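You operate a simulated robot arm through the tools that you are given. There is no shell and no other tool. Be economical: measure what you need, move in short steps, check, and stop when the job is done.

You are at the controls of a simulated two-armed robot. One attempt, no reset.

## Task
The power box has tripped. Switch the blue charger off and get both docked batteries charging again.
Fine: main switch off before the reset, on again last. Where these are worked on the way, their far stop is far enough and under half their travel is too little: main switch.

It is judged by the outcome, as a careful person would: the job done as asked, and still so three seconds after it is handed in. It fails if anything else is knocked over, pushed out of place, dropped, spilled or broken.

## Robot
Two 7-joint arms with fingered hands on one trunk, on a base that drives. Base frame: it is fixed to the floor where the robot stands at the start and does not move with it; the origin is under the middle of the robot, x ahead of it, y to its left, z up. Readings come in mm, degrees, newtons and seconds.
The left shoulder is at the start at [70, 172, 1352], the right one opposite. Places, roughly: black dock [500, -1600, 1000]; black dock switch [500, -1600, 1100]; blue charger [800, -600, 900]; blue dock switch [400, -2000, 1100]; first switch [600, -400, 800]; fourth switch [600, -600, 800]; grey battery [500, -1750, 1000]; main switch [800, 0, 900]; reset button [700, -100, 900]; round plug [250, -1250, 1000]; second switch [600, -400, 800]; square plug [500, -1250, 750]; third switch [600, -500, 800]; white battery [500, -1500, 1000]; white dock [400, -1800, 1000]; white dock switch [400, -1800, 1100]. Payload 5 kg a hand.
The tool frame of a hand sits at the grasp point between the pads (the TCP): z along the fingers, y along the line on which they close. The tips reach 43 mm beyond it. The gripper opens to 144 mm. The gripper's body begins 50 mm behind the TCP. The gripper is a hand of 5 fingers: y runs from the thumb to the fingers, the wrist lies at [-21, -124, -221] in the tool frame, and closing takes about 1.5 s.
Orientation is that of the tool frame in the base frame, as a unit quaternion [w, x, y, z]. With the fingers straight down and the wrist toward the robot, the tool's x, y and z point along [0, 1, 0], [1, 0, 0] and [0, 0, -1] of the base frame.

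## Interface
- The arms move only by the tool step_arm. It takes "left_increments", "right_increments" or both (then of equal length, played together; a hand with none holds still); each is a list of rows, each a list of 7 numbers: the finger opening in mm, from 0 to 144, then the shift along the tool's x, y, z in units of 50 mm (1.0 is 50 mm), then the turn, a rotation vector about the tool's x, y, z in units of 5 degrees (1.0 is 5 degrees). In form: [[gripper, tx, ty, tz, ax, ay, az], ...]. A call has 1 to 12 rows; each row shifts and turns the commanded pose from where the row before left it, along the tool's axes as they then stand. A call with a number of a shift or a turn outside -1 to 1 is refused whole. Each row takes 0.2 s and may step no farther than 50 mm and 8.6 degrees from the row before; otherwise, or with a gripper value out of range, the whole call is refused. A pose out of reach is approached as far as the arm can. The call stops where the force on the tool passes 90 N (or 10 N more than at its start, if that is more) or the arm is blocked; 0.2 s more then pass. Each finger travels about 45 mm/s and halts on what it meets, pressing with about 28 N; the grip force reading is that of the motor and also rises with nothing between the fingers. The clock runs only during rows and for 0.2 s after the last one: add rows that do not move to give the fingers time. The reply holds the time, the measured pose of the TCP, the force on the tool along the base axes, the opening and the grip force, in the units named above and with some noise, with the torque about the TCP (base axes, N m) and any sound that the robot's microphone picked up, and new pictures: "pictures" is both (left out), scene, wrist or none (wrist: the cameras of the hands that moved).
- Cameras (640 x 400 px; columns grow to the right, rows downward): "scene" is now at [128.5, -34.3, 1585.9]; the picture's right is [-0.40, -0.92, 0.00], its down [-0.54, 0.24, -0.81] and it looks along [0.74, -0.33, -0.59] (base axes); focal length 289 px, centre (320, 200). "left" rides on the left gripper at [-86, -108, -168] in its tool frame; the picture's right is [-0.80, -0.28, 0.53], its down [0.54, -0.73, 0.42] and it looks along [0.27, 0.63, 0.73] (tool axes); focal length 275 px, centre (320, 200). "right" rides on the right gripper at [86, -108, -168] in its tool frame; the picture's right is [-0.80, 0.28, -0.53], its down [-0.54, -0.73, 0.42] and it looks along [-0.27, 0.63, 0.73] (tool axes); focal length 275 px, centre (320, 200). There is no depth. A picture from a camera that has moved, and an enlarged one, comes with that camera's place and axes in the base frame and with its lens.
- slide_trunk(by): slides the trunk up (or, below 0, down) by that many mm; the arms and the scene camera ride with it, the base frame stays. It gives what a move gives, with no picture.
- steer(legs): drives the robot by 1 to 6 legs, each [ahead, left, turn to the left] in mm, mm and degrees, along the robot's own axes; the way and the turn of a leg run together, so that a leg with both is an arc; at most 1500 mm and 180 degrees a leg. The arms and the cameras ride along, it lands a little off, and it stops where it bumps. It gives what a move gives, and a new picture of the scene camera.
- hand_shape(shape, hand): the hand has 5 fingers and takes this shape, open, in about a second: jaw (thumb against the fingers, like two jaws); tri (thumb and two fingers); tip (a fingertip pinch); poke (one finger out to press); point (the index stretched); flat (the hand flat); cup (the hand cupped); fist (a fist). The gripper value then closes the fingers along that shape, each until it touches; the sizes above hold for jaw. It gives what a move gives, with no picture.
- pan_tilt(pan, tilt): turns the head with the scene camera to pan (to the left, within 86 degrees either way) and tilt (down, from -29 to 69), counted from straight ahead of the robot. It gives what a move gives, and a new picture of the scene camera.
- enlarge(camera, box): a new picture of the part [left, top, right, bottom] of that camera's present view, enlarged. No time passes.
- job_done(): hands the job in; it is judged then, once.

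Work in short steps. Places have to be worked out from the pictures, the camera data and where the tool is seen: move nearer, look again, correct. Check each grasp and each placing, and mend what went wrong. You have 120 turns and 260 pictures in all, those below and enlarged ones among them. Open the grippers and draw the arms clear of the work before you hand the job in, unless the task says otherwise; then end with one line.

The tools are called by a JSON object that holds its "api" and its "payload". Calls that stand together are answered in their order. step_arm: Moves the arms, as the interface text tells. Its arguments: {"type":"object","properties":{"left_increments":{"type":"array"},"right_increments":{"type":"array"},"pictures":{"type":"string","enum":["both","scene","wrist","none"]}},"required":[]} The other tools are called the same way: slide_trunk (by) slides the trunk up or down; hand_shape (shape, hand) gives the hand a shape; steer (legs) drives the base; pan_tilt (pan, tilt) turns the head that bears the scene camera; enlarge (camera, box) takes an enlarged picture of a part of a camera's view; job_done () hands the job in.

At the start:

```text
time: 0.0
left_eef_pos: [816.9, 159.1, 1251.3]
left_orientation: [0.0, 0.707, 0.707, 0.0]
left_ft_force: [0.1, 0.7, -0.5]
left_moment: [-0.01, 0.01, -0.01]
left_grip_width: 143.7
left_grip_force: 0.1
left_shape: jaw
right_eef_pos: [573.5, -391.9, 1163.8]
right_orientation: [0.0, 0.707, 0.707, 0.0]
right_ft_force: [-0.6, 0.4, 0.1]
right_moment: [0.02, 0.02, -0.06]
right_grip_width: 143.8
right_grip_force: 0.1
right_shape: jaw
trunk travel left (down, up): [-450.0, 490.0]
robot x, y, heading: [-0.3, -1.0, -0.4]
head pan, tilt: [-23.8, 36.0]
```

scene: 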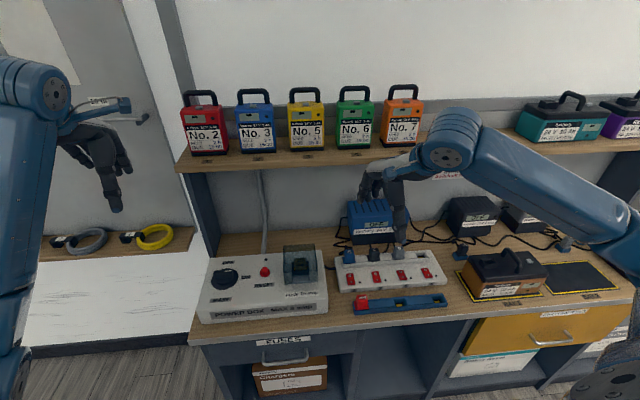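
right: 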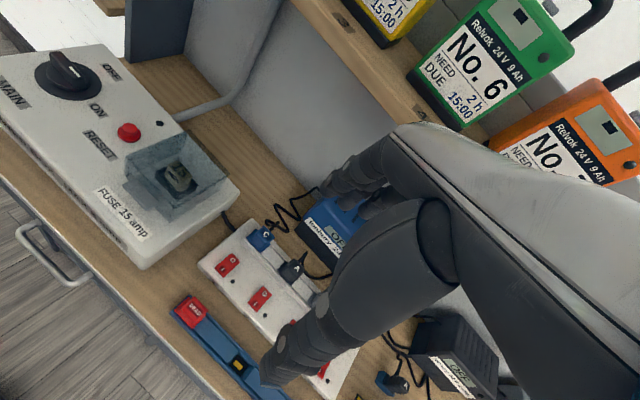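
left: 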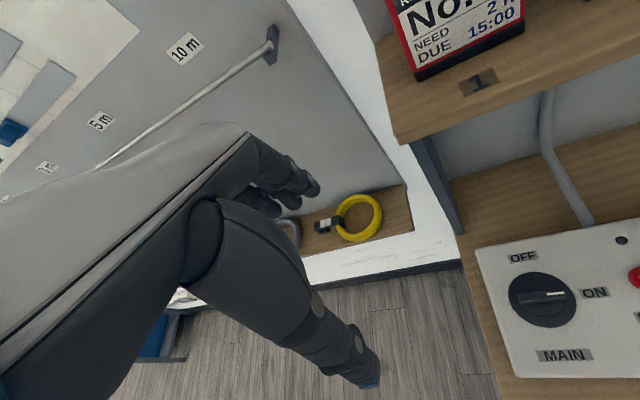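

I start by looking closer at the power box, strip and docks.

{"api": "enlarge", "payload": {"camera": "scene", "box": [190, 220, 350, 330]}}

{"api": "enlarge", "payload": {"camera": "scene", "box": [330, 180, 490, 320]}}

{"api": "enlarge", "payload": {"camera": "scene", "box": [440, 180, 640, 320]}}

{"api": "enlarge", "payload": {"camera": "right", "box": [180, 180, 400, 400]}}

```text
3.64 times, centred on (270, 275) of scene
camera zoom: at [128.5, -34.3, 1585.9], right [-0.4, -0.92, 0.0], down [-0.54, 0.24, -0.81], along [0.74, -0.33, -0.59], focal length 1050 px, centre (502, -73)
```

zoom: 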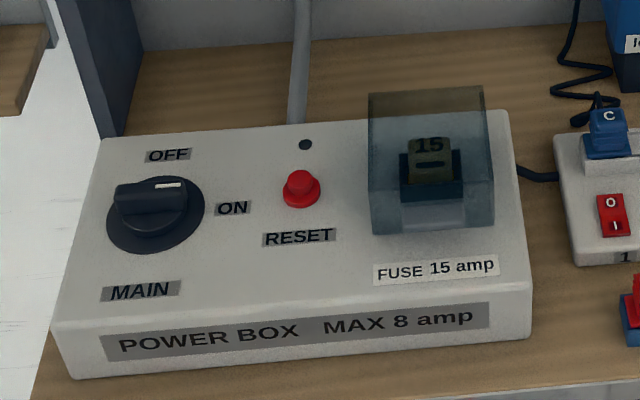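

```text
2.86 times, centred on (410, 250) of scene
camera zoom: at [128.5, -34.3, 1585.9], right [-0.4, -0.92, 0.0], down [-0.54, 0.24, -0.81], along [0.74, -0.33, -0.59], focal length 825 px, centre (63, 57)
```

zoom: 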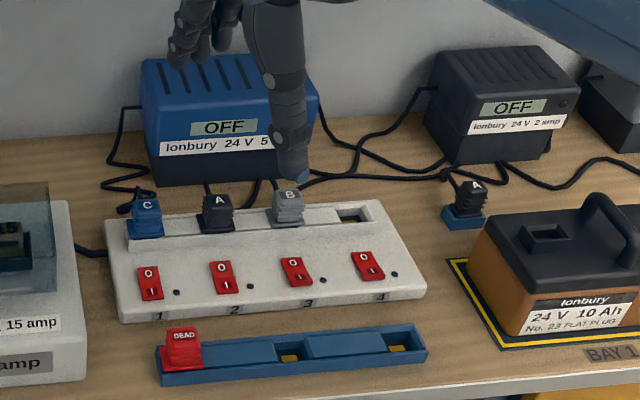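

```text
2.86 times, centred on (540, 250) of scene
camera zoom: at [128.5, -34.3, 1585.9], right [-0.4, -0.92, 0.0], down [-0.54, 0.24, -0.81], along [0.74, -0.33, -0.59], focal length 825 px, centre (-309, 57)
```

zoom: 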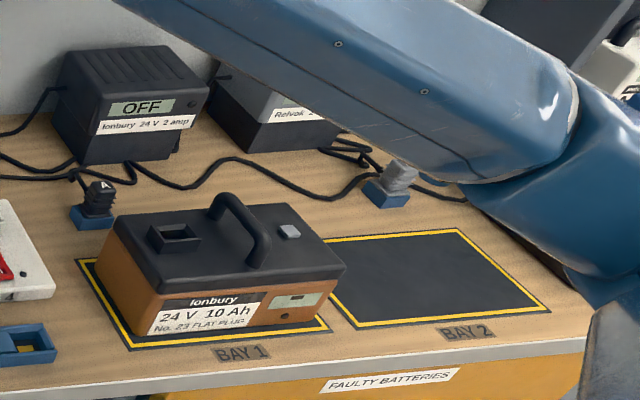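

```text
1.82 times, centred on (290, 290) of right
camera zoom: at [464.8, -305.7, 1332.0], right [0.28, -0.8, 0.53], down [-0.73, -0.54, -0.42], along [0.63, -0.27, -0.73], focal length 500 px, centre (374, 36)
```

zoom: 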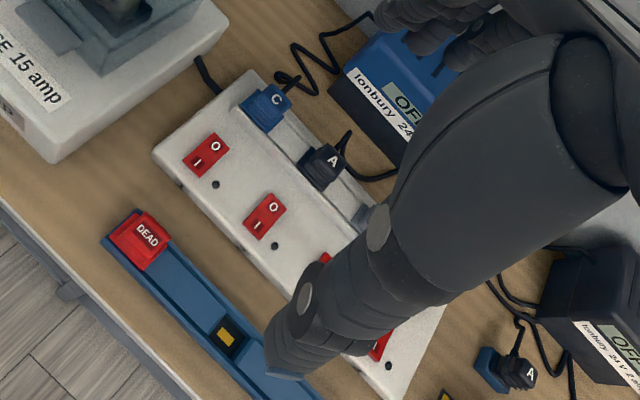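

The display reads OFF everywhere; the docks are further to the right. I pan the head to see them.

{"api": "pan_tilt", "payload": {"pan": -75, "tilt": 30}}

{"api": "pan_tilt", "payload": {"pan": -50, "tilt": 36}}

```text
time: 1.2
left_eef_pos: [816.6, 159.3, 1250.1]
left_orientation: [-0.001, 0.708, 0.706, 0.0]
left_ft_force: [0.2, -1.0, 0.2]
left_moment: [0.02, 0.03, 0.0]
left_grip_width: 143.7
left_grip_force: 0.1
left_shape: jaw
right_eef_pos: [572.8, -391.7, 1163.8]
right_orientation: [0.001, 0.707, 0.707, -0.001]
right_ft_force: [-0.1, 0.7, 0.1]
right_moment: [0.0, 0.01, 0.01]
right_grip_width: 143.6
right_grip_force: 0.0
right_shape: jaw
trunk travel left (down, up): [-450.0, 490.0]
robot x, y, heading: [3.2, 1.3, -0.0]
head pan, tilt: [-75.0, 30.0]
camera scene: at [71.9, -86.4, 1595.2], right [-0.97, -0.26, 0.0], down [-0.13, 0.48, -0.87], along [0.22, -0.84, -0.5], focal length 289 px, centre (320, 200)
```

scene: 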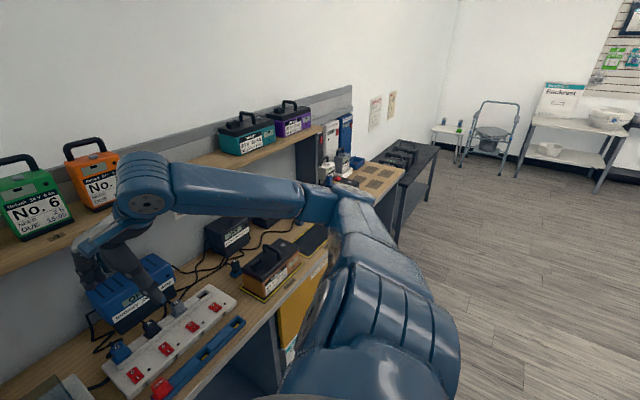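

```text
time: 2.1
left_eef_pos: [816.6, 159.0, 1250.5]
left_orientation: [-0.001, 0.707, 0.707, 0.0]
left_ft_force: [0.3, 0.0, -0.5]
left_moment: [0.0, 0.02, -0.01]
left_grip_width: 143.7
left_grip_force: 0.1
left_shape: jaw
right_eef_pos: [572.7, -391.0, 1162.8]
right_orientation: [0.0, 0.707, 0.707, 0.0]
right_ft_force: [1.0, 0.1, 0.3]
right_moment: [0.03, -0.01, -0.02]
right_grip_width: 143.2
right_grip_force: 0.0
right_shape: jaw
trunk travel left (down, up): [-450.0, 490.0]
robot x, y, heading: [-0.2, 0.1, 0.1]
head pan, tilt: [-50.0, 36.0]
camera scene: at [104.6, -66.1, 1585.9], right [-0.77, -0.64, 0.0], down [-0.38, 0.45, -0.81], along [0.52, -0.62, -0.59], focal length 289 px, centre (320, 200)
```

scene: 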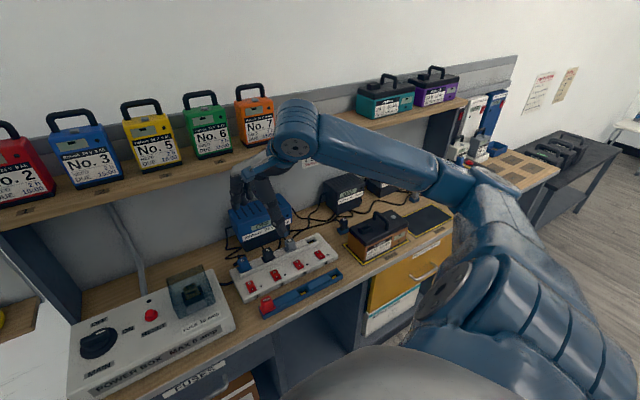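

The docks stand at the far right end of the bench. I back off and strafe right to read them before touching anything.

{"api": "steer", "payload": {"legs": [[-450, 0, 0], [0, -1300, 0]]}}

{"api": "pan_tilt", "payload": {"pan": -20, "tilt": 30}}

```text
time: 11.0
left_eef_pos: [372.9, -1138.2, 1250.6]
left_orientation: [-0.001, 0.7, 0.714, 0.0]
left_ft_force: [0.6, -0.5, -0.2]
left_moment: [0.04, 0.03, 0.01]
left_grip_width: 143.6
left_grip_force: 0.1
left_shape: jaw
right_eef_pos: [137.5, -1693.0, 1163.2]
right_orientation: [0.0, 0.701, 0.714, 0.0]
right_ft_force: [0.7, -0.7, -0.4]
right_moment: [0.01, 0.01, 0.01]
right_grip_width: 143.5
right_grip_force: 0.1
right_shape: jaw
trunk travel left (down, up): [-450.0, 490.0]
robot x, y, heading: [-443.0, -1311.9, 1.1]
head pan, tilt: [-50.0, 36.0]
camera scene: at [-336.1, -1376.3, 1585.9], right [-0.75, -0.66, 0.0], down [-0.39, 0.44, -0.81], along [0.53, -0.61, -0.59], focal length 289 px, centre (320, 200)
```

scene: 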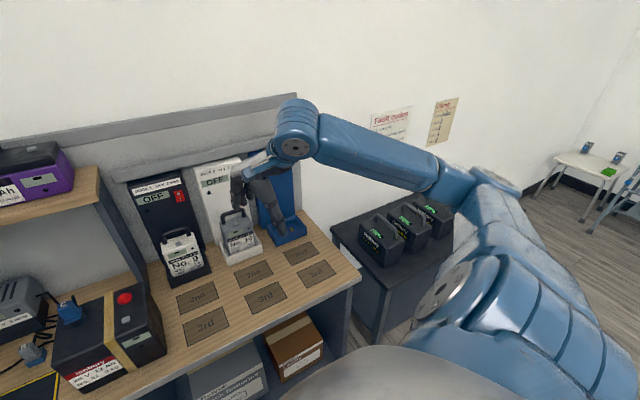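

```text
time: 12.0
left_eef_pos: [372.2, -1137.6, 1251.5]
left_orientation: [0.0, 0.7, 0.714, 0.0]
left_ft_force: [-0.3, -0.2, 0.1]
left_moment: [0.02, -0.01, 0.01]
left_grip_width: 143.6
left_grip_force: 0.1
left_shape: jaw
right_eef_pos: [138.4, -1692.6, 1164.1]
right_orientation: [0.0, 0.7, 0.714, 0.0]
right_ft_force: [-0.4, 1.2, 0.0]
right_moment: [-0.04, 0.0, -0.03]
right_grip_width: 143.6
right_grip_force: 0.2
right_shape: jaw
trunk travel left (down, up): [-450.0, 490.0]
robot x, y, heading: [-443.3, -1311.3, 1.2]
head pan, tilt: [-20.0, 30.0]
camera scene: at [-308.1, -1339.8, 1595.2], right [-0.33, -0.95, 0.0], down [-0.47, 0.16, -0.87], along [0.82, -0.28, -0.5], focal length 289 px, centre (320, 200)
```

scene: 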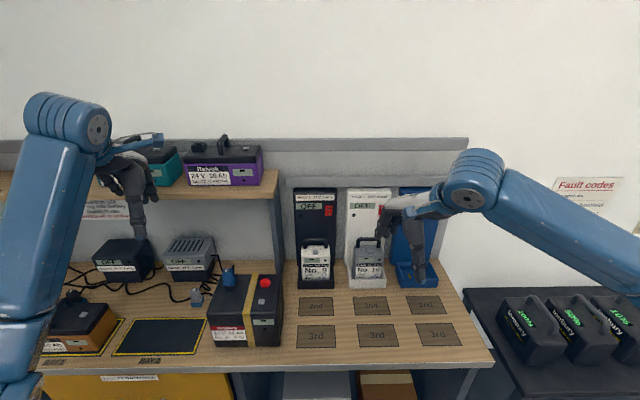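

{"api": "enlarge", "payload": {"camera": "scene", "box": [280, 180, 440, 290]}}

{"api": "enlarge", "payload": {"camera": "scene", "box": [60, 220, 300, 370]}}

{"api": "pan_tilt", "payload": {"pan": -60, "tilt": 20}}

{"api": "enlarge", "payload": {"camera": "right", "box": [0, 0, 640, 400]}}

{"api": "enlarge", "payload": {"camera": "left", "box": [0, 0, 640, 400]}}

```text
3.64 times, centred on (360, 235) of scene
camera zoom: at [-308.1, -1339.8, 1595.2], right [-0.33, -0.95, 0.0], down [-0.47, 0.16, -0.87], along [0.82, -0.28, -0.5], focal length 1050 px, centre (174, 73)
```

zoom: 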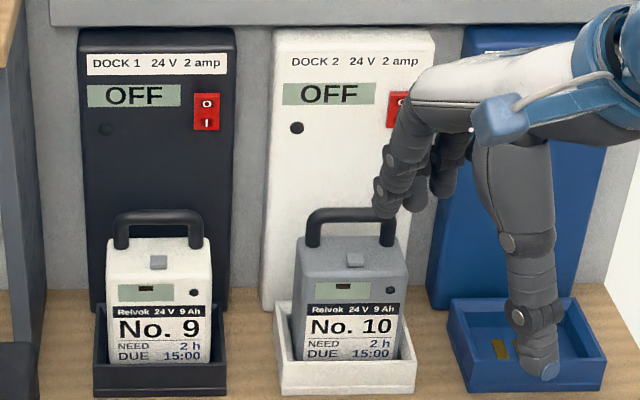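

```text
2.67 times, centred on (180, 295) of scene
camera zoom: at [-308.1, -1339.8, 1595.2], right [-0.33, -0.95, 0.0], down [-0.47, 0.16, -0.87], along [0.82, -0.28, -0.5], focal length 770 px, centre (693, -53)
```

zoom: 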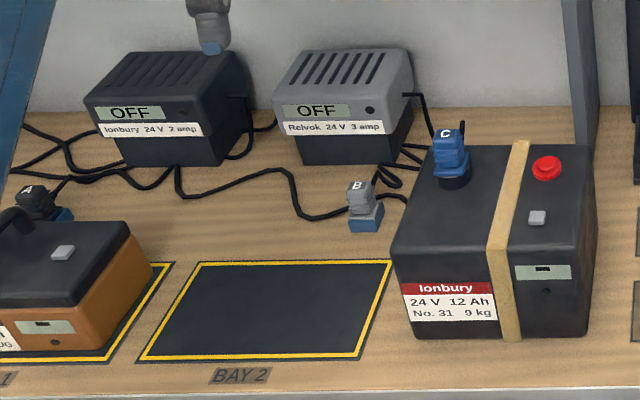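

```text
time: 13.0
left_eef_pos: [371.7, -1139.7, 1249.9]
left_orientation: [0.0, 0.7, 0.714, 0.001]
left_ft_force: [1.1, -0.5, 0.3]
left_moment: [-0.01, 0.0, 0.03]
left_grip_width: 143.5
left_grip_force: 0.0
left_shape: jaw
right_eef_pos: [138.3, -1693.9, 1163.7]
right_orientation: [0.001, 0.7, 0.714, 0.0]
right_ft_force: [0.1, 0.2, -0.5]
right_moment: [-0.01, 0.0, 0.0]
right_grip_width: 143.6
right_grip_force: 0.0
right_shape: jaw
trunk travel left (down, up): [-450.0, 490.0]
robot x, y, heading: [-443.1, -1311.4, 1.2]
head pan, tilt: [-60.0, 20.0]
camera scene: at [-345.5, -1390.3, 1611.3], right [-0.86, -0.52, 0.0], down [-0.18, 0.29, -0.94], along [0.49, -0.8, -0.34], focal length 289 px, centre (320, 200)
```

scene: 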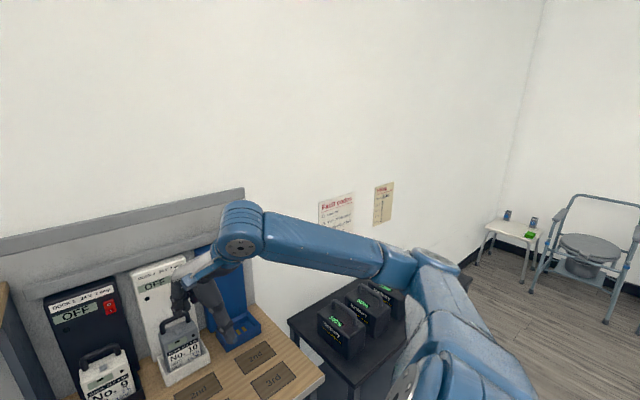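

```text
1.00 times, centred on (320, 200) of right (not enlarged: the box is as wide or as high as the picture)
camera zoom: at [28.4, -1609.5, 1332.0], right [0.3, -0.79, 0.53], down [-0.72, -0.56, -0.42], along [0.63, -0.26, -0.73], focal length 275 px, centre (320, 200)
```

zoom: 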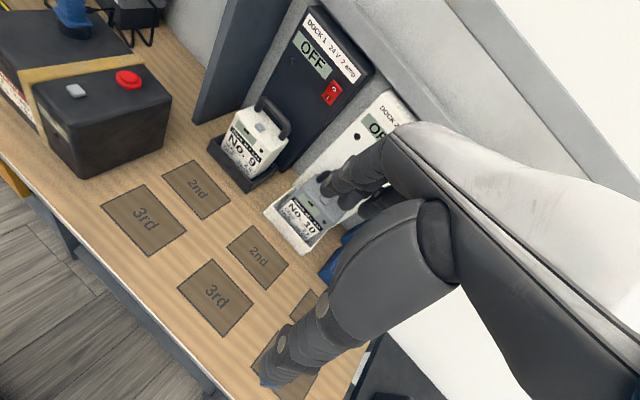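

```text
1.00 times, centred on (320, 200) of left (not enlarged: the box is as wide or as high as the picture)
camera zoom: at [266.5, -1227.4, 1417.0], right [-0.27, -0.8, -0.53], down [-0.74, 0.53, -0.42], along [0.62, 0.28, -0.73], focal length 275 px, centre (320, 200)
```

zoom: 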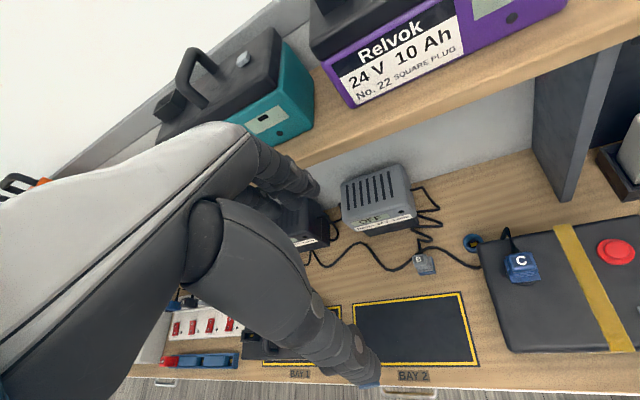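

{"api": "enlarge", "payload": {"camera": "scene", "box": [310, 175, 400, 240]}}

{"api": "steer", "payload": {"legs": [[0, -500, 0]]}}

{"api": "pan_tilt", "payload": {"pan": -25, "tilt": 20}}

```text
6.15 times, centred on (355, 208) of scene
camera zoom: at [-345.5, -1390.3, 1611.3], right [-0.86, -0.52, 0.0], down [-0.18, 0.29, -0.94], along [0.49, -0.8, -0.34], focal length 1777 px, centre (105, 154)
```

zoom: 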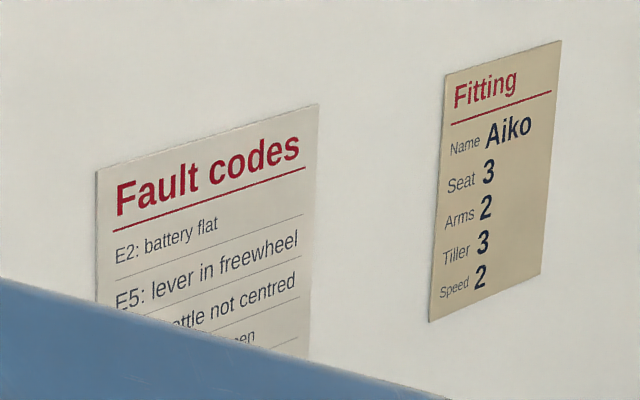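

```text
time: 16.0
left_eef_pos: [381.5, -1642.3, 1250.4]
left_orientation: [0.0, 0.702, 0.712, 0.0]
left_ft_force: [0.8, 0.1, 0.1]
left_moment: [0.02, 0.0, 0.0]
left_grip_width: 143.6
left_grip_force: 0.1
left_shape: jaw
right_eef_pos: [144.8, -2195.1, 1164.4]
right_orientation: [0.0, 0.702, 0.712, 0.0]
right_ft_force: [-0.6, -0.3, 0.7]
right_moment: [-0.01, -0.01, 0.03]
right_grip_width: 143.7
right_grip_force: 0.0
right_shape: jaw
trunk travel left (down, up): [-450.0, 490.0]
robot x, y, heading: [-430.9, -1812.3, 1.1]
head pan, tilt: [-60.0, 20.0]
camera scene: at [-338.2, -1889.4, 1611.3], right [-0.86, -0.51, 0.0], down [-0.18, 0.29, -0.94], along [0.48, -0.81, -0.34], focal length 289 px, centre (320, 200)
```

scene: 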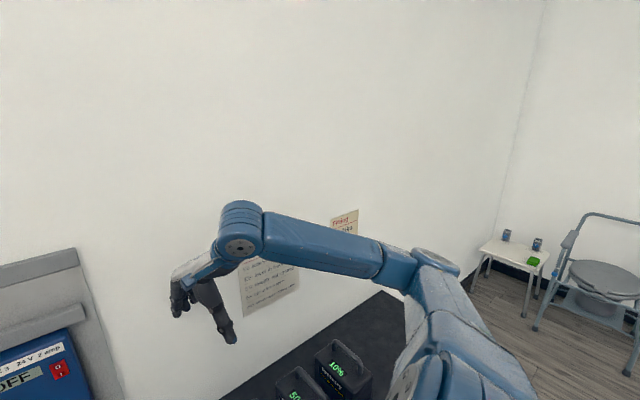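

```text
time: 17.0
left_eef_pos: [381.3, -1641.9, 1250.9]
left_orientation: [-0.001, 0.702, 0.712, 0.0]
left_ft_force: [-0.4, -1.0, 0.2]
left_moment: [0.01, 0.04, -0.01]
left_grip_width: 143.7
left_grip_force: 0.0
left_shape: jaw
right_eef_pos: [144.2, -2194.7, 1164.0]
right_orientation: [0.001, 0.702, 0.712, -0.001]
right_ft_force: [-1.2, 0.1, -0.3]
right_moment: [-0.03, 0.01, 0.0]
right_grip_width: 143.7
right_grip_force: 0.0
right_shape: jaw
trunk travel left (down, up): [-450.0, 490.0]
robot x, y, heading: [-435.0, -1809.1, 0.4]
head pan, tilt: [-25.0, 20.0]
camera scene: at [-301.0, -1847.9, 1611.3], right [-0.41, -0.91, 0.0], down [-0.31, 0.14, -0.94], along [0.86, -0.39, -0.34], focal length 289 px, centre (320, 200)
```

scene: 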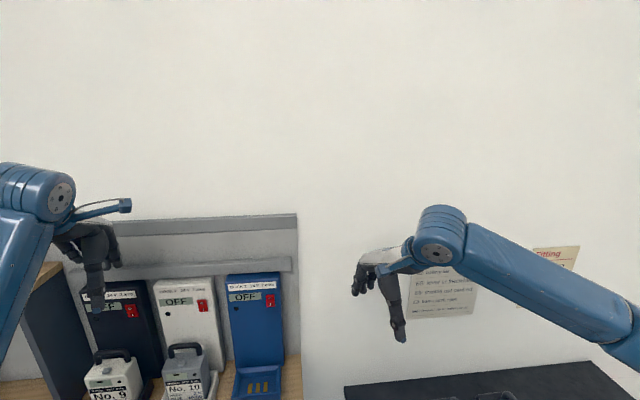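

{"api": "enlarge", "payload": {"camera": "scene", "box": [80, 270, 290, 400]}}

{"api": "enlarge", "payload": {"camera": "scene", "box": [120, 290, 220, 350]}}

{"api": "enlarge", "payload": {"camera": "left", "box": [0, 0, 640, 400]}}

```text
3.05 times, centred on (185, 335) of scene
camera zoom: at [-301.0, -1847.9, 1611.3], right [-0.41, -0.91, 0.0], down [-0.31, 0.14, -0.94], along [0.86, -0.39, -0.34], focal length 880 px, centre (731, -211)
```

zoom: 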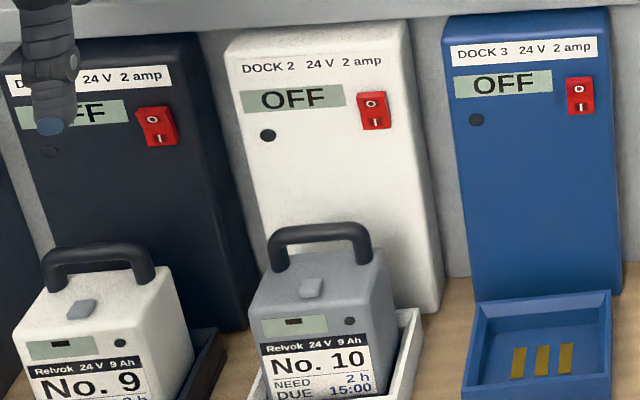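

```text
6.40 times, centred on (170, 320) of scene
camera zoom: at [-301.0, -1847.9, 1611.3], right [-0.41, -0.91, 0.0], down [-0.31, 0.14, -0.94], along [0.86, -0.39, -0.34], focal length 1848 px, centre (1280, -568)
```

zoom: 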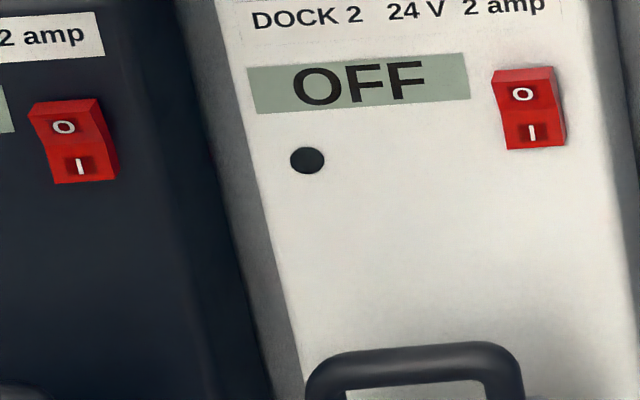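

```text
1.00 times, centred on (320, 200) of left (not enlarged: the box is as wide or as high as the picture)
camera zoom: at [274.8, -1729.9, 1417.0], right [-0.27, -0.8, -0.53], down [-0.73, 0.53, -0.42], along [0.62, 0.28, -0.73], focal length 275 px, centre (320, 200)
```

zoom: 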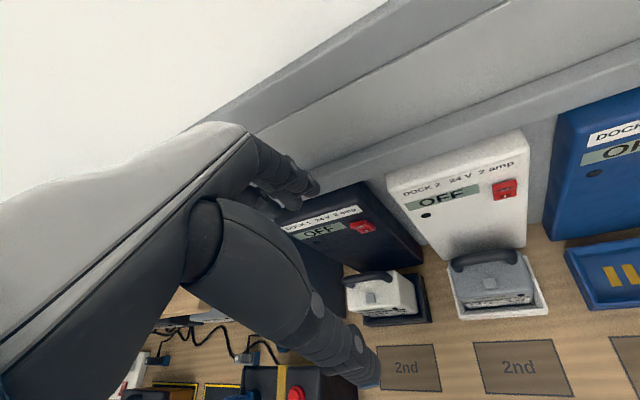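

Geometry from two views: bench is turned about -18° from the base frame; dock 2 switch ≈ (436,-1824,1053), dock 1 switch ≈ (495,-1642,1053). I tuck the left arm back and tilt the right hand forward before driving closer.

{"api": "step_arm", "payload": {"left_increments": [[144, 0, -1, 0, 0, 0, 0], [144, 0, -1, 0, 0, 0, 0], [144, 0, -1, 0, 0, 0, 0], [144, 0, -1, 0, 0, 0, 0], [144, 0, -1, 0, 0, 0, 0], [144, 0, -1, 0, 0, 0, 0], [144, 0, -1, 0, 0, 0, 0], [144, 0, -1, 0, 0, 0, 0], [144, 0, 0, 0, 0, 0, 0]], "right_increments": [[144, 0, 0, 0, -1, 0, 0], [144, 0, 0, 0, -1, 0, 0], [144, 0, 0, 0, -1, 0, 0], [144, 0, 0, 0, -1, 0, 0], [144, 0, 0, 0, -1, 0, 0], [144, 0, 0, 0, -1, 0, 0], [144, 0, 0, 0, -1, 0, 0], [144, 0, 0, 0, -1, 0, 0], [144, 0, 0, 0, -1, 0, 0]], "pictures": "none"}}

{"api": "hand_shape", "payload": {"shape": "poke", "hand": "right"}}

{"api": "steer", "payload": {"legs": [[0, 450, -18]]}}

{"api": "enlarge", "payload": {"camera": "right", "box": [0, 0, 640, 400]}}

```text
time: 19.0
left_eef_pos: [52.1, -1665.0, 1289.0]
left_orientation: [-0.001, 0.703, 0.711, -0.001]
left_ft_force: [0.1, 0.0, 0.1]
left_moment: [-0.01, -0.03, 0.0]
left_grip_width: 144.3
left_grip_force: 0.1
left_shape: jaw
left hand out of reach, approached as far as the arm can: row 7, 8
right_eef_pos: [162.7, -2205.0, 1161.5]
right_orientation: [0.269, 0.648, 0.658, 0.273]
right_ft_force: [-0.9, -0.4, 1.1]
right_moment: [-0.03, -0.01, -0.07]
right_grip_width: 143.8
right_grip_force: 0.1
right_shape: jaw
right hand out of reach, approached as far as the arm can: row 5, 6, 7
trunk travel left (down, up): [-450.0, 490.0]
robot x, y, heading: [-431.5, -1815.7, 0.6]
head pan, tilt: [-25.0, 20.0]
```

```text
time: 19.9
left_eef_pos: [52.8, -1666.6, 1288.3]
left_orientation: [-0.001, 0.702, 0.712, 0.0]
left_ft_force: [-0.9, 0.4, 0.2]
left_moment: [0.0, 0.05, -0.01]
left_grip_width: 144.0
left_grip_force: 0.0
left_shape: jaw
right_eef_pos: [162.7, -2206.3, 1159.4]
right_orientation: [0.268, 0.648, 0.658, 0.273]
right_ft_force: [0.0, -0.2, -0.3]
right_moment: [-0.02, 0.01, 0.0]
right_grip_width: 0.3
right_grip_force: 0.0
right_shape: poke
trunk travel left (down, up): [-450.0, 490.0]
robot x, y, heading: [-434.9, -1810.4, 0.9]
head pan, tilt: [-25.0, 20.0]
```

```text
time: 22.6
left_eef_pos: [137.2, -1391.0, 1289.1]
left_orientation: [-0.002, 0.805, 0.593, 0.001]
left_ft_force: [0.0, 0.2, 0.1]
left_moment: [0.02, -0.05, -0.01]
left_grip_width: 143.8
left_grip_force: 0.2
left_shape: jaw
right_eef_pos: [73.4, -1936.5, 1159.1]
right_orientation: [0.308, 0.744, 0.548, 0.227]
right_ft_force: [-0.7, 0.5, -0.1]
right_moment: [-0.01, -0.04, 0.0]
right_grip_width: 0.0
right_grip_force: 0.1
right_shape: poke
trunk travel left (down, up): [-450.0, 490.0]
robot x, y, heading: [-369.8, -1379.0, -17.2]
head pan, tilt: [-25.0, 20.0]
camera scene: at [-256.5, -1454.0, 1611.3], right [-0.67, -0.74, 0.0], down [-0.25, 0.23, -0.94], along [0.7, -0.63, -0.34], focal length 289 px, centre (320, 200)
```

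scene: 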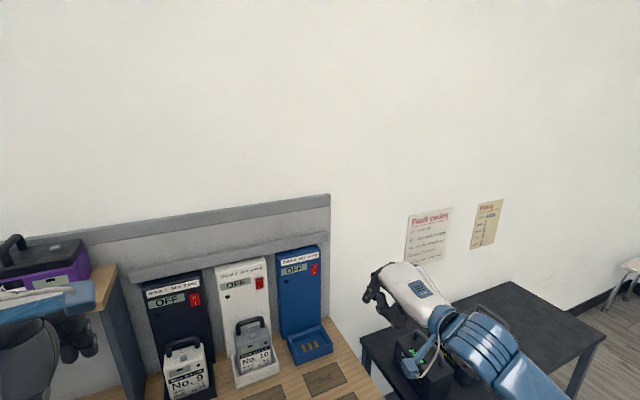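

```text
1.00 times, centred on (320, 200) of right (not enlarged: the box is as wide or as high as the picture)
camera zoom: at [-86.3, -1797.4, 1201.8], right [-0.4, -0.71, 0.58], down [-0.36, -0.45, -0.81], along [0.84, -0.54, -0.07], focal length 275 px, centre (320, 200)
```

zoom: 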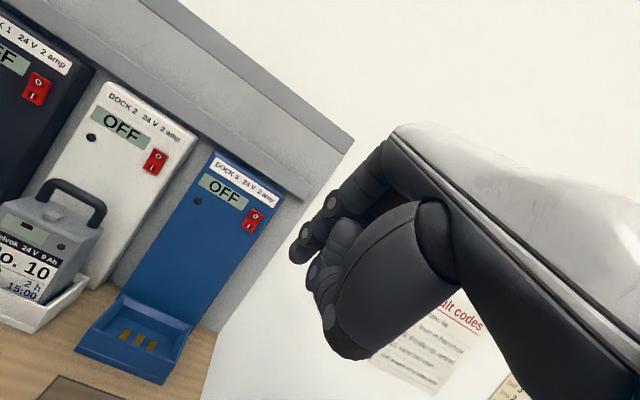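

{"api": "enlarge", "payload": {"camera": "scene", "box": [140, 250, 330, 370]}}

{"api": "enlarge", "payload": {"camera": "right", "box": [0, 40, 280, 240]}}

{"api": "enlarge", "payload": {"camera": "right", "box": [270, 130, 430, 370]}}

```text
3.33 times, centred on (235, 310) of scene
camera zoom: at [-256.5, -1454.0, 1611.3], right [-0.67, -0.74, 0.0], down [-0.25, 0.23, -0.94], along [0.7, -0.63, -0.34], focal length 962 px, centre (603, -167)
```

zoom: 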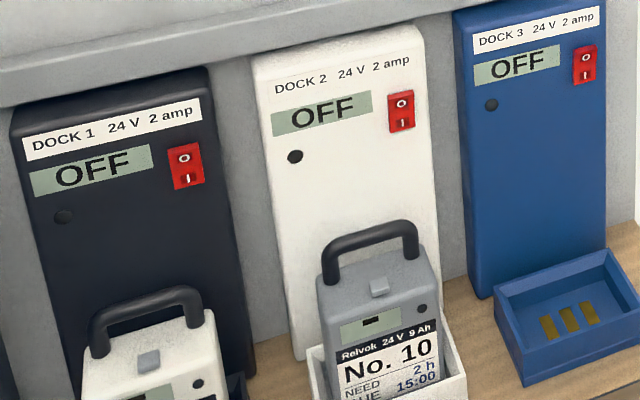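

```text
2.00 times, centred on (140, 140) of right
camera zoom: at [-86.3, -1797.4, 1201.8], right [-0.4, -0.71, 0.58], down [-0.36, -0.45, -0.81], along [0.84, -0.54, -0.07], focal length 551 px, centre (680, 320)
```

zoom: 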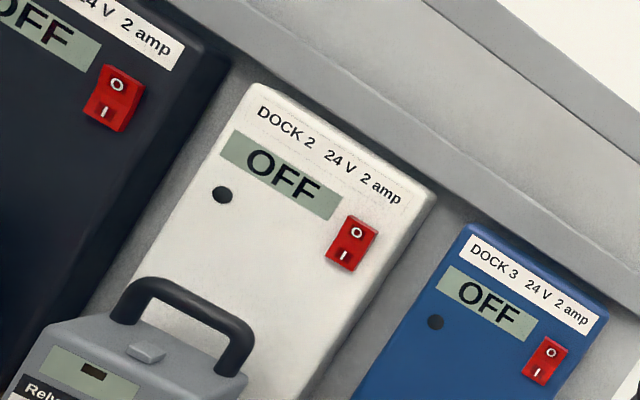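

```text
1.67 times, centred on (350, 250) of right
camera zoom: at [-86.3, -1797.4, 1201.8], right [-0.4, -0.71, 0.58], down [-0.36, -0.45, -0.81], along [0.84, -0.54, -0.07], focal length 459 px, centre (270, 117)
```

zoom: 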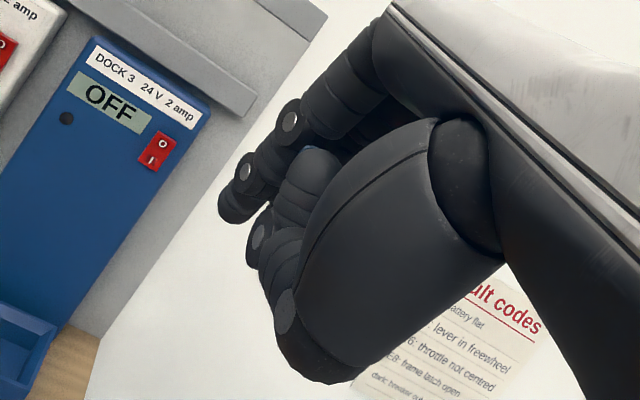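

{"api": "enlarge", "payload": {"camera": "right", "box": [15, 65, 63, 110]}}

{"api": "enlarge", "payload": {"camera": "right", "box": [135, 140, 183, 185]}}

{"api": "enlarge", "payload": {"camera": "right", "box": [230, 200, 278, 245]}}

```text
8.89 times, centred on (39, 88) of right
camera zoom: at [-86.3, -1797.4, 1201.8], right [-0.4, -0.71, 0.58], down [-0.36, -0.45, -0.81], along [0.84, -0.54, -0.07], focal length 2447 px, centre (2818, 1200)
```

zoom: 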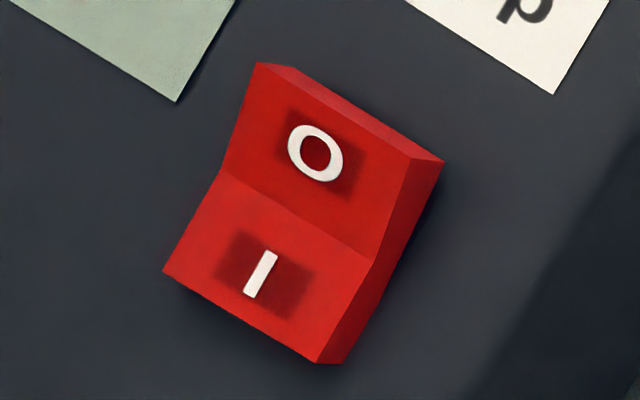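

```text
8.89 times, centred on (159, 162) of right
camera zoom: at [-86.3, -1797.4, 1201.8], right [-0.4, -0.71, 0.58], down [-0.36, -0.45, -0.81], along [0.84, -0.54, -0.07], focal length 2447 px, centre (1751, 533)
```

zoom: 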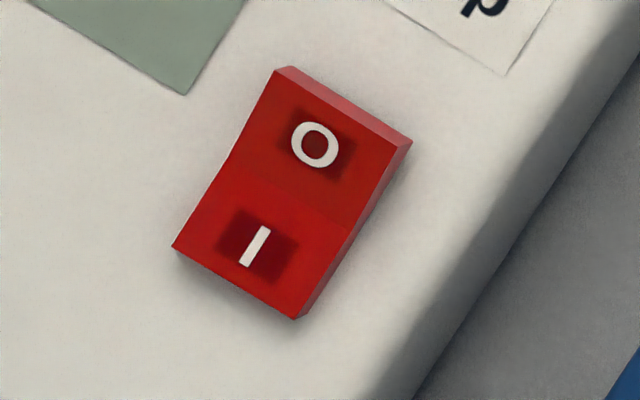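

```text
8.89 times, centred on (254, 222) of right
camera zoom: at [-86.3, -1797.4, 1201.8], right [-0.4, -0.71, 0.58], down [-0.36, -0.45, -0.81], along [0.84, -0.54, -0.07], focal length 2447 px, centre (907, 0)
```

zoom: 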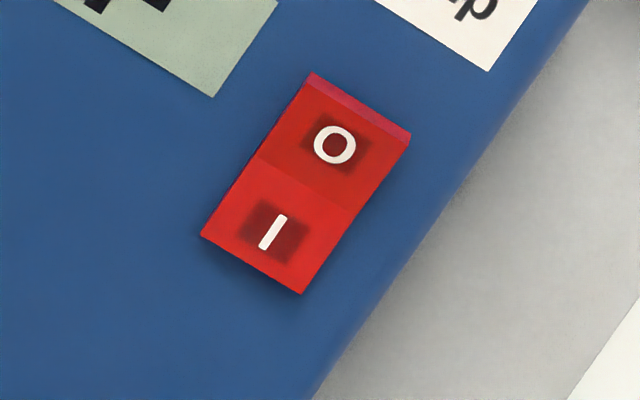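

The rockers look alike but their state is ambiguous from here. I strafe right to see their profile from the side.

{"api": "steer", "payload": {"legs": [[0, -600, 0]]}}

{"api": "pan_tilt", "payload": {"pan": 25, "tilt": 25}}

```text
time: 26.0
left_eef_pos: [-45.9, -1976.2, 1288.1]
left_orientation: [-0.001, 0.808, 0.589, 0.0]
left_ft_force: [0.0, 0.5, -0.1]
left_moment: [-0.02, 0.0, 0.0]
left_grip_width: 143.8
left_grip_force: 0.0
left_shape: jaw
right_eef_pos: [-113.7, -2521.3, 1160.7]
right_orientation: [0.308, 0.746, 0.546, 0.226]
right_ft_force: [-0.5, 0.4, -0.1]
right_moment: [0.02, 0.01, -0.01]
right_grip_width: 0.0
right_grip_force: 0.0
right_shape: poke
trunk travel left (down, up): [-450.0, 490.0]
robot x, y, heading: [-556.4, -1955.8, -18.0]
head pan, tilt: [-25.0, 20.0]
camera scene: at [-440.8, -2035.9, 1611.3], right [-0.68, -0.73, 0.0], down [-0.25, 0.23, -0.94], along [0.69, -0.64, -0.34], focal length 289 px, centre (320, 200)
```

scene: 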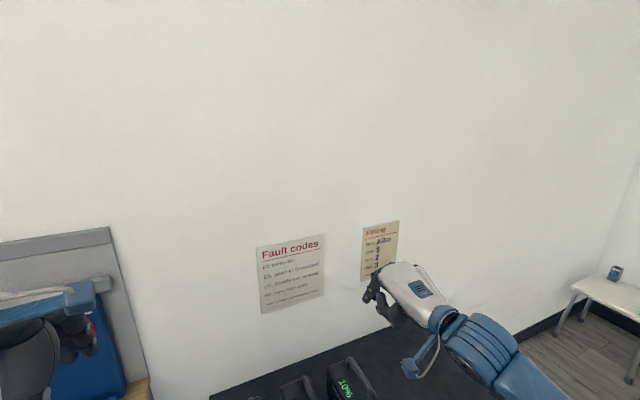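

```text
time: 27.2
left_eef_pos: [-45.6, -1976.2, 1287.4]
left_orientation: [-0.002, 0.808, 0.59, 0.0]
left_ft_force: [-0.6, 0.5, -0.3]
left_moment: [-0.01, 0.01, 0.01]
left_grip_width: 143.6
left_grip_force: 0.0
left_shape: jaw
right_eef_pos: [-114.0, -2522.3, 1159.3]
right_orientation: [0.309, 0.746, 0.545, 0.226]
right_ft_force: [-0.8, 0.7, -0.9]
right_moment: [0.02, -0.01, -0.01]
right_grip_width: 0.0
right_grip_force: 0.0
right_shape: poke
trunk travel left (down, up): [-450.0, 490.0]
robot x, y, heading: [-556.0, -1954.3, -17.9]
head pan, tilt: [25.0, 25.0]
camera scene: at [-417.9, -1961.7, 1603.2], right [0.12, -0.99, 0.0], down [-0.42, -0.05, -0.91], along [0.9, 0.11, -0.42], focal length 289 px, centre (320, 200)
```

scene: 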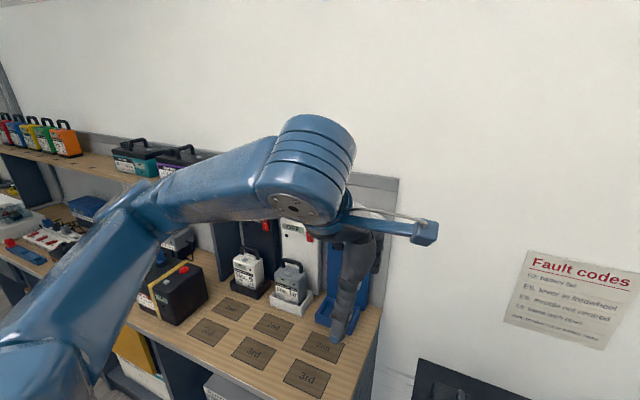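

{"api": "enlarge", "payload": {"camera": "scene", "box": [250, 210, 290, 235]}}

{"api": "enlarge", "payload": {"camera": "scene", "box": [290, 222, 330, 247]}}

{"api": "enlarge", "payload": {"camera": "left", "box": [0, 0, 640, 400]}}

```text
16.00 times, centred on (270, 222) of scene
camera zoom: at [-417.9, -1961.7, 1603.2], right [0.12, -0.99, 0.0], down [-0.42, -0.05, -0.91], along [0.9, 0.11, -0.42], focal length 4620 px, centre (1120, -160)
```

zoom: 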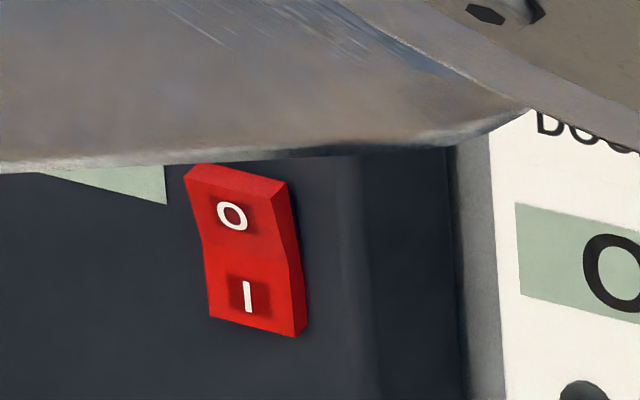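

```text
16.00 times, centred on (310, 234) of scene
camera zoom: at [-417.9, -1961.7, 1603.2], right [0.12, -0.99, 0.0], down [-0.42, -0.05, -0.91], along [0.9, 0.11, -0.42], focal length 4620 px, centre (480, -352)
```

zoom: 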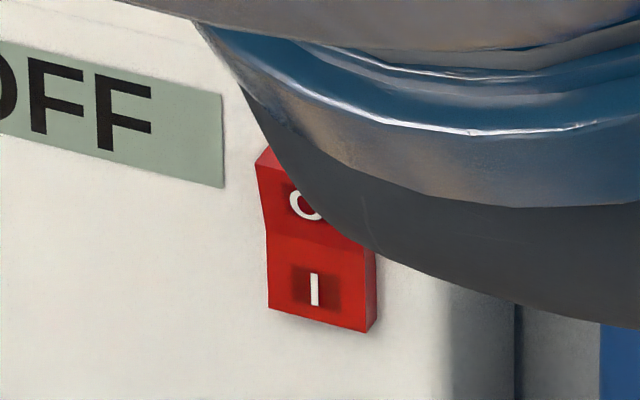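

```text
1.00 times, centred on (320, 200) of left (not enlarged: the box is as wide or as high as the picture)
camera zoom: at [-174.8, -2026.2, 1454.9], right [-0.51, -0.67, -0.53], down [-0.53, 0.74, -0.42], along [0.68, 0.06, -0.73], focal length 275 px, centre (320, 200)
```

zoom: 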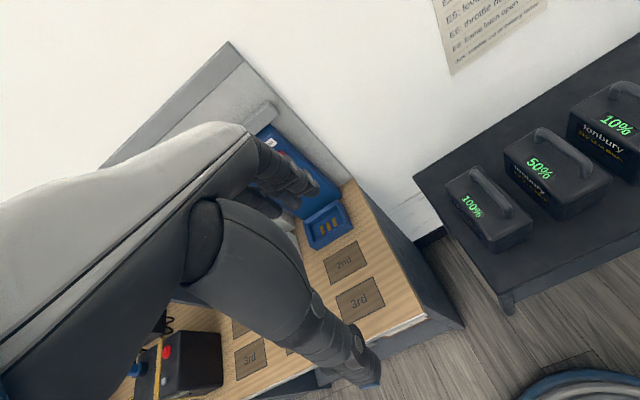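

Both dock rockers have the I half pressed in (ON), so they should charge once power is back. I drive to the power box (knob ≈ (764,0,890), reset ≈ (740,-117,880), switch 1 ≈ (638,-366,845)).

{"api": "pan_tilt", "payload": {"pan": 10, "tilt": 45}}

{"api": "steer", "payload": {"legs": [[0, 1150, 0], [0, 1150, 0]]}}

```text
time: 28.0
left_eef_pos: [-47.3, -1976.9, 1287.7]
left_orientation: [-0.001, 0.808, 0.589, 0.0]
left_ft_force: [-0.2, -0.3, 0.7]
left_moment: [-0.03, 0.01, 0.0]
left_grip_width: 144.0
left_grip_force: 0.1
left_shape: jaw
right_eef_pos: [-114.4, -2521.2, 1159.6]
right_orientation: [0.309, 0.746, 0.545, 0.226]
right_ft_force: [-0.3, -0.4, 0.7]
right_moment: [0.03, -0.01, 0.02]
right_grip_width: 0.0
right_grip_force: 0.0
right_shape: poke
trunk travel left (down, up): [-450.0, 490.0]
robot x, y, heading: [-555.2, -1957.4, -17.8]
head pan, tilt: [10.0, 45.0]
camera scene: at [-428.7, -1984.0, 1572.7], right [-0.14, -0.99, 0.0], down [-0.7, 0.1, -0.71], along [0.7, -0.1, -0.71], focal length 289 px, centre (320, 200)
```

scene: 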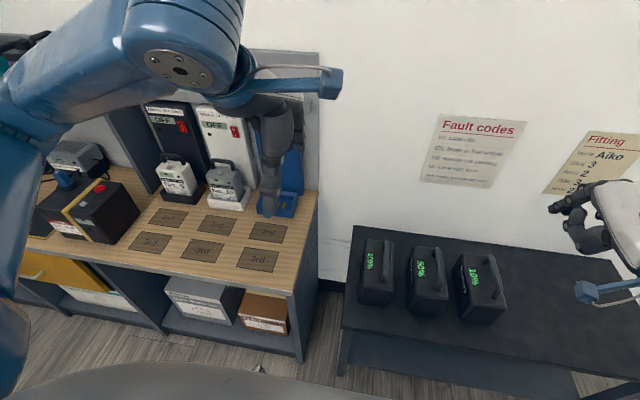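

```text
time: 39.3
left_eef_pos: [662.9, 216.1, 1289.3]
left_orientation: [-0.001, 0.804, 0.595, 0.001]
left_ft_force: [0.4, -1.2, -0.6]
left_moment: [-0.03, 0.02, 0.0]
left_grip_width: 143.7
left_grip_force: 0.0
left_shape: jaw
right_eef_pos: [603.7, -332.0, 1160.5]
right_orientation: [0.307, 0.742, 0.55, 0.227]
right_ft_force: [-0.9, -0.1, -0.5]
right_moment: [0.03, 0.02, 0.0]
right_grip_width: 0.1
right_grip_force: 0.0
right_shape: poke
trunk travel left (down, up): [-450.0, 490.0]
robot x, y, heading: [155.3, 228.1, -17.2]
head pan, tilt: [10.0, 45.0]
camera scene: at [281.4, 203.0, 1572.6], right [-0.12, -0.99, 0.0], down [-0.7, 0.09, -0.71], along [0.7, -0.09, -0.71], focal length 289 px, centre (320, 200)
```

scene: 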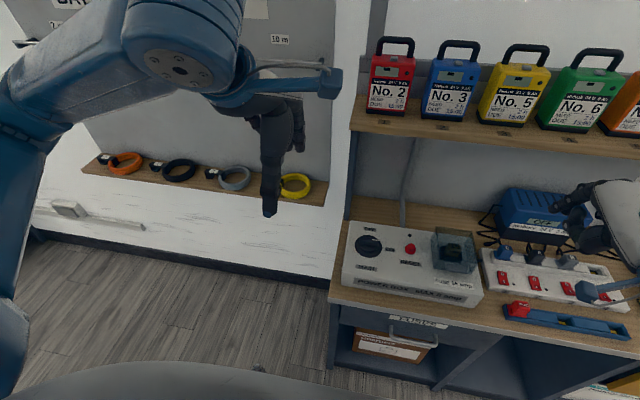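

{"api": "pan_tilt", "payload": {"pan": -20, "tilt": 45}}

{"api": "enlarge", "payload": {"camera": "right", "box": [0, 0, 640, 400]}}

```text
time: 40.3
left_eef_pos: [664.1, 217.2, 1288.2]
left_orientation: [-0.001, 0.803, 0.596, 0.0]
left_ft_force: [0.1, 0.3, 0.3]
left_moment: [0.02, 0.0, -0.04]
left_grip_width: 143.9
left_grip_force: 0.0
left_shape: jaw
right_eef_pos: [604.1, -330.4, 1159.4]
right_orientation: [0.308, 0.743, 0.55, 0.227]
right_ft_force: [0.6, -0.1, -0.1]
right_moment: [0.01, -0.02, 0.08]
right_grip_width: 0.1
right_grip_force: 0.1
right_shape: poke
trunk travel left (down, up): [-450.0, 490.0]
robot x, y, heading: [156.0, 225.3, -16.9]
head pan, tilt: [-20.0, 45.0]
camera scene: at [265.8, 164.0, 1572.6], right [-0.6, -0.8, 0.0], down [-0.57, 0.42, -0.71], along [0.57, -0.42, -0.71], focal length 289 px, centre (320, 200)
```

scene: 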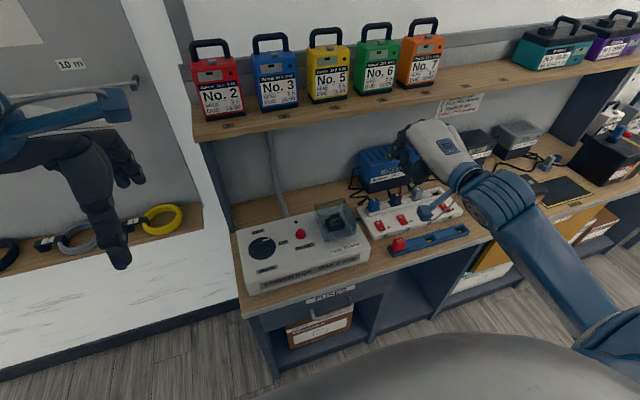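

```text
1.00 times, centred on (320, 200) of right (not enlarged: the box is as wide or as high as the picture)
camera zoom: at [442.1, -191.9, 1201.8], right [-0.4, -0.71, 0.58], down [-0.36, -0.46, -0.81], along [0.84, -0.53, -0.07], focal length 275 px, centre (320, 200)
```

zoom: 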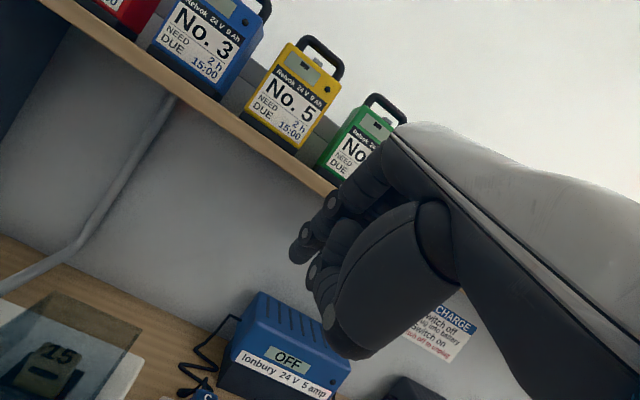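

I turn the right hand back to pointing straight down and look, to locate the poking fingertip.

{"api": "step_arm", "payload": {"right_increments": [[0, 0, 0, 0, 1, 0, 0], [0, 0, 0, 0, 1, 0, 0], [0, 0, 0, 0, 1, 0, 0], [0, 0, 0, 0, 1, 0, 0], [0, 0, 0, 0, 1, 0, 0], [0, 0, 0, 0, 1, 0, 0], [0, 0, 0, 0, 1, 0, 0], [0, 0, 0, 0, 1, 0, 0], [0, 0, 0, 0, 1, 0, 0]]}}

{"api": "enlarge", "payload": {"camera": "scene", "box": [340, 100, 500, 260]}}

```text
time: 42.3
left_eef_pos: [664.5, 216.5, 1287.9]
left_orientation: [-0.002, 0.803, 0.595, -0.001]
left_ft_force: [0.0, -0.1, -0.1]
left_moment: [0.03, 0.04, 0.01]
left_grip_width: 144.1
left_grip_force: 0.0
left_shape: jaw
right_eef_pos: [604.6, -330.6, 1158.8]
right_orientation: [0.0, 0.803, 0.596, -0.001]
right_ft_force: [-0.1, 0.3, -0.7]
right_moment: [0.04, 0.03, -0.04]
right_grip_width: 0.3
right_grip_force: 0.0
right_shape: poke
trunk travel left (down, up): [-450.0, 490.0]
robot x, y, heading: [154.5, 227.7, -17.1]
head pan, tilt: [-20.0, 45.0]
camera scene: at [266.7, 164.1, 1572.5], right [-0.6, -0.8, 0.0], down [-0.57, 0.43, -0.71], along [0.56, -0.43, -0.71], focal length 289 px, centre (320, 200)
camera right: at [526.6, -217.1, 1327.9], right [0.04, -0.84, 0.53], down [-0.85, -0.31, -0.42], along [0.52, -0.44, -0.73], focal length 275 px, centre (320, 200)
```

scene: 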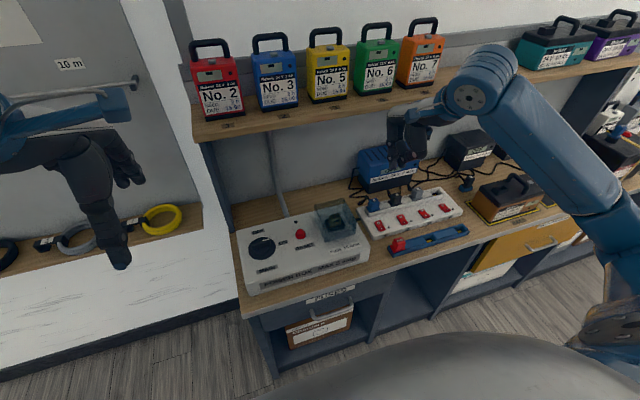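
right: 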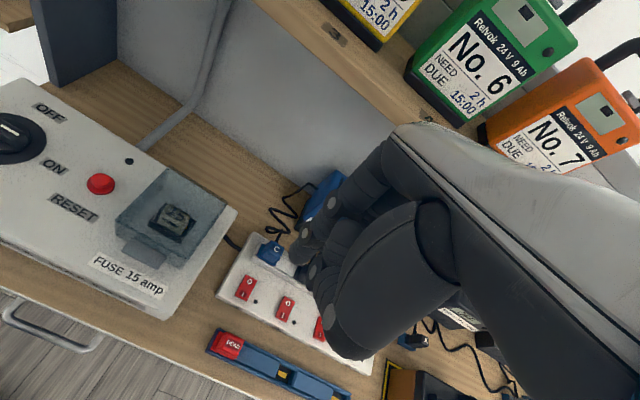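

```text
2.50 times, centred on (420, 180) of scene
camera zoom: at [266.7, 164.1, 1572.5], right [-0.6, -0.8, 0.0], down [-0.57, 0.43, -0.71], along [0.56, -0.43, -0.71], focal length 722 px, centre (70, 250)
```

zoom: 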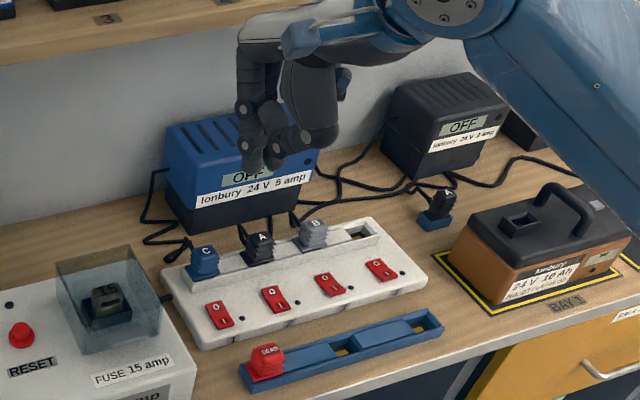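

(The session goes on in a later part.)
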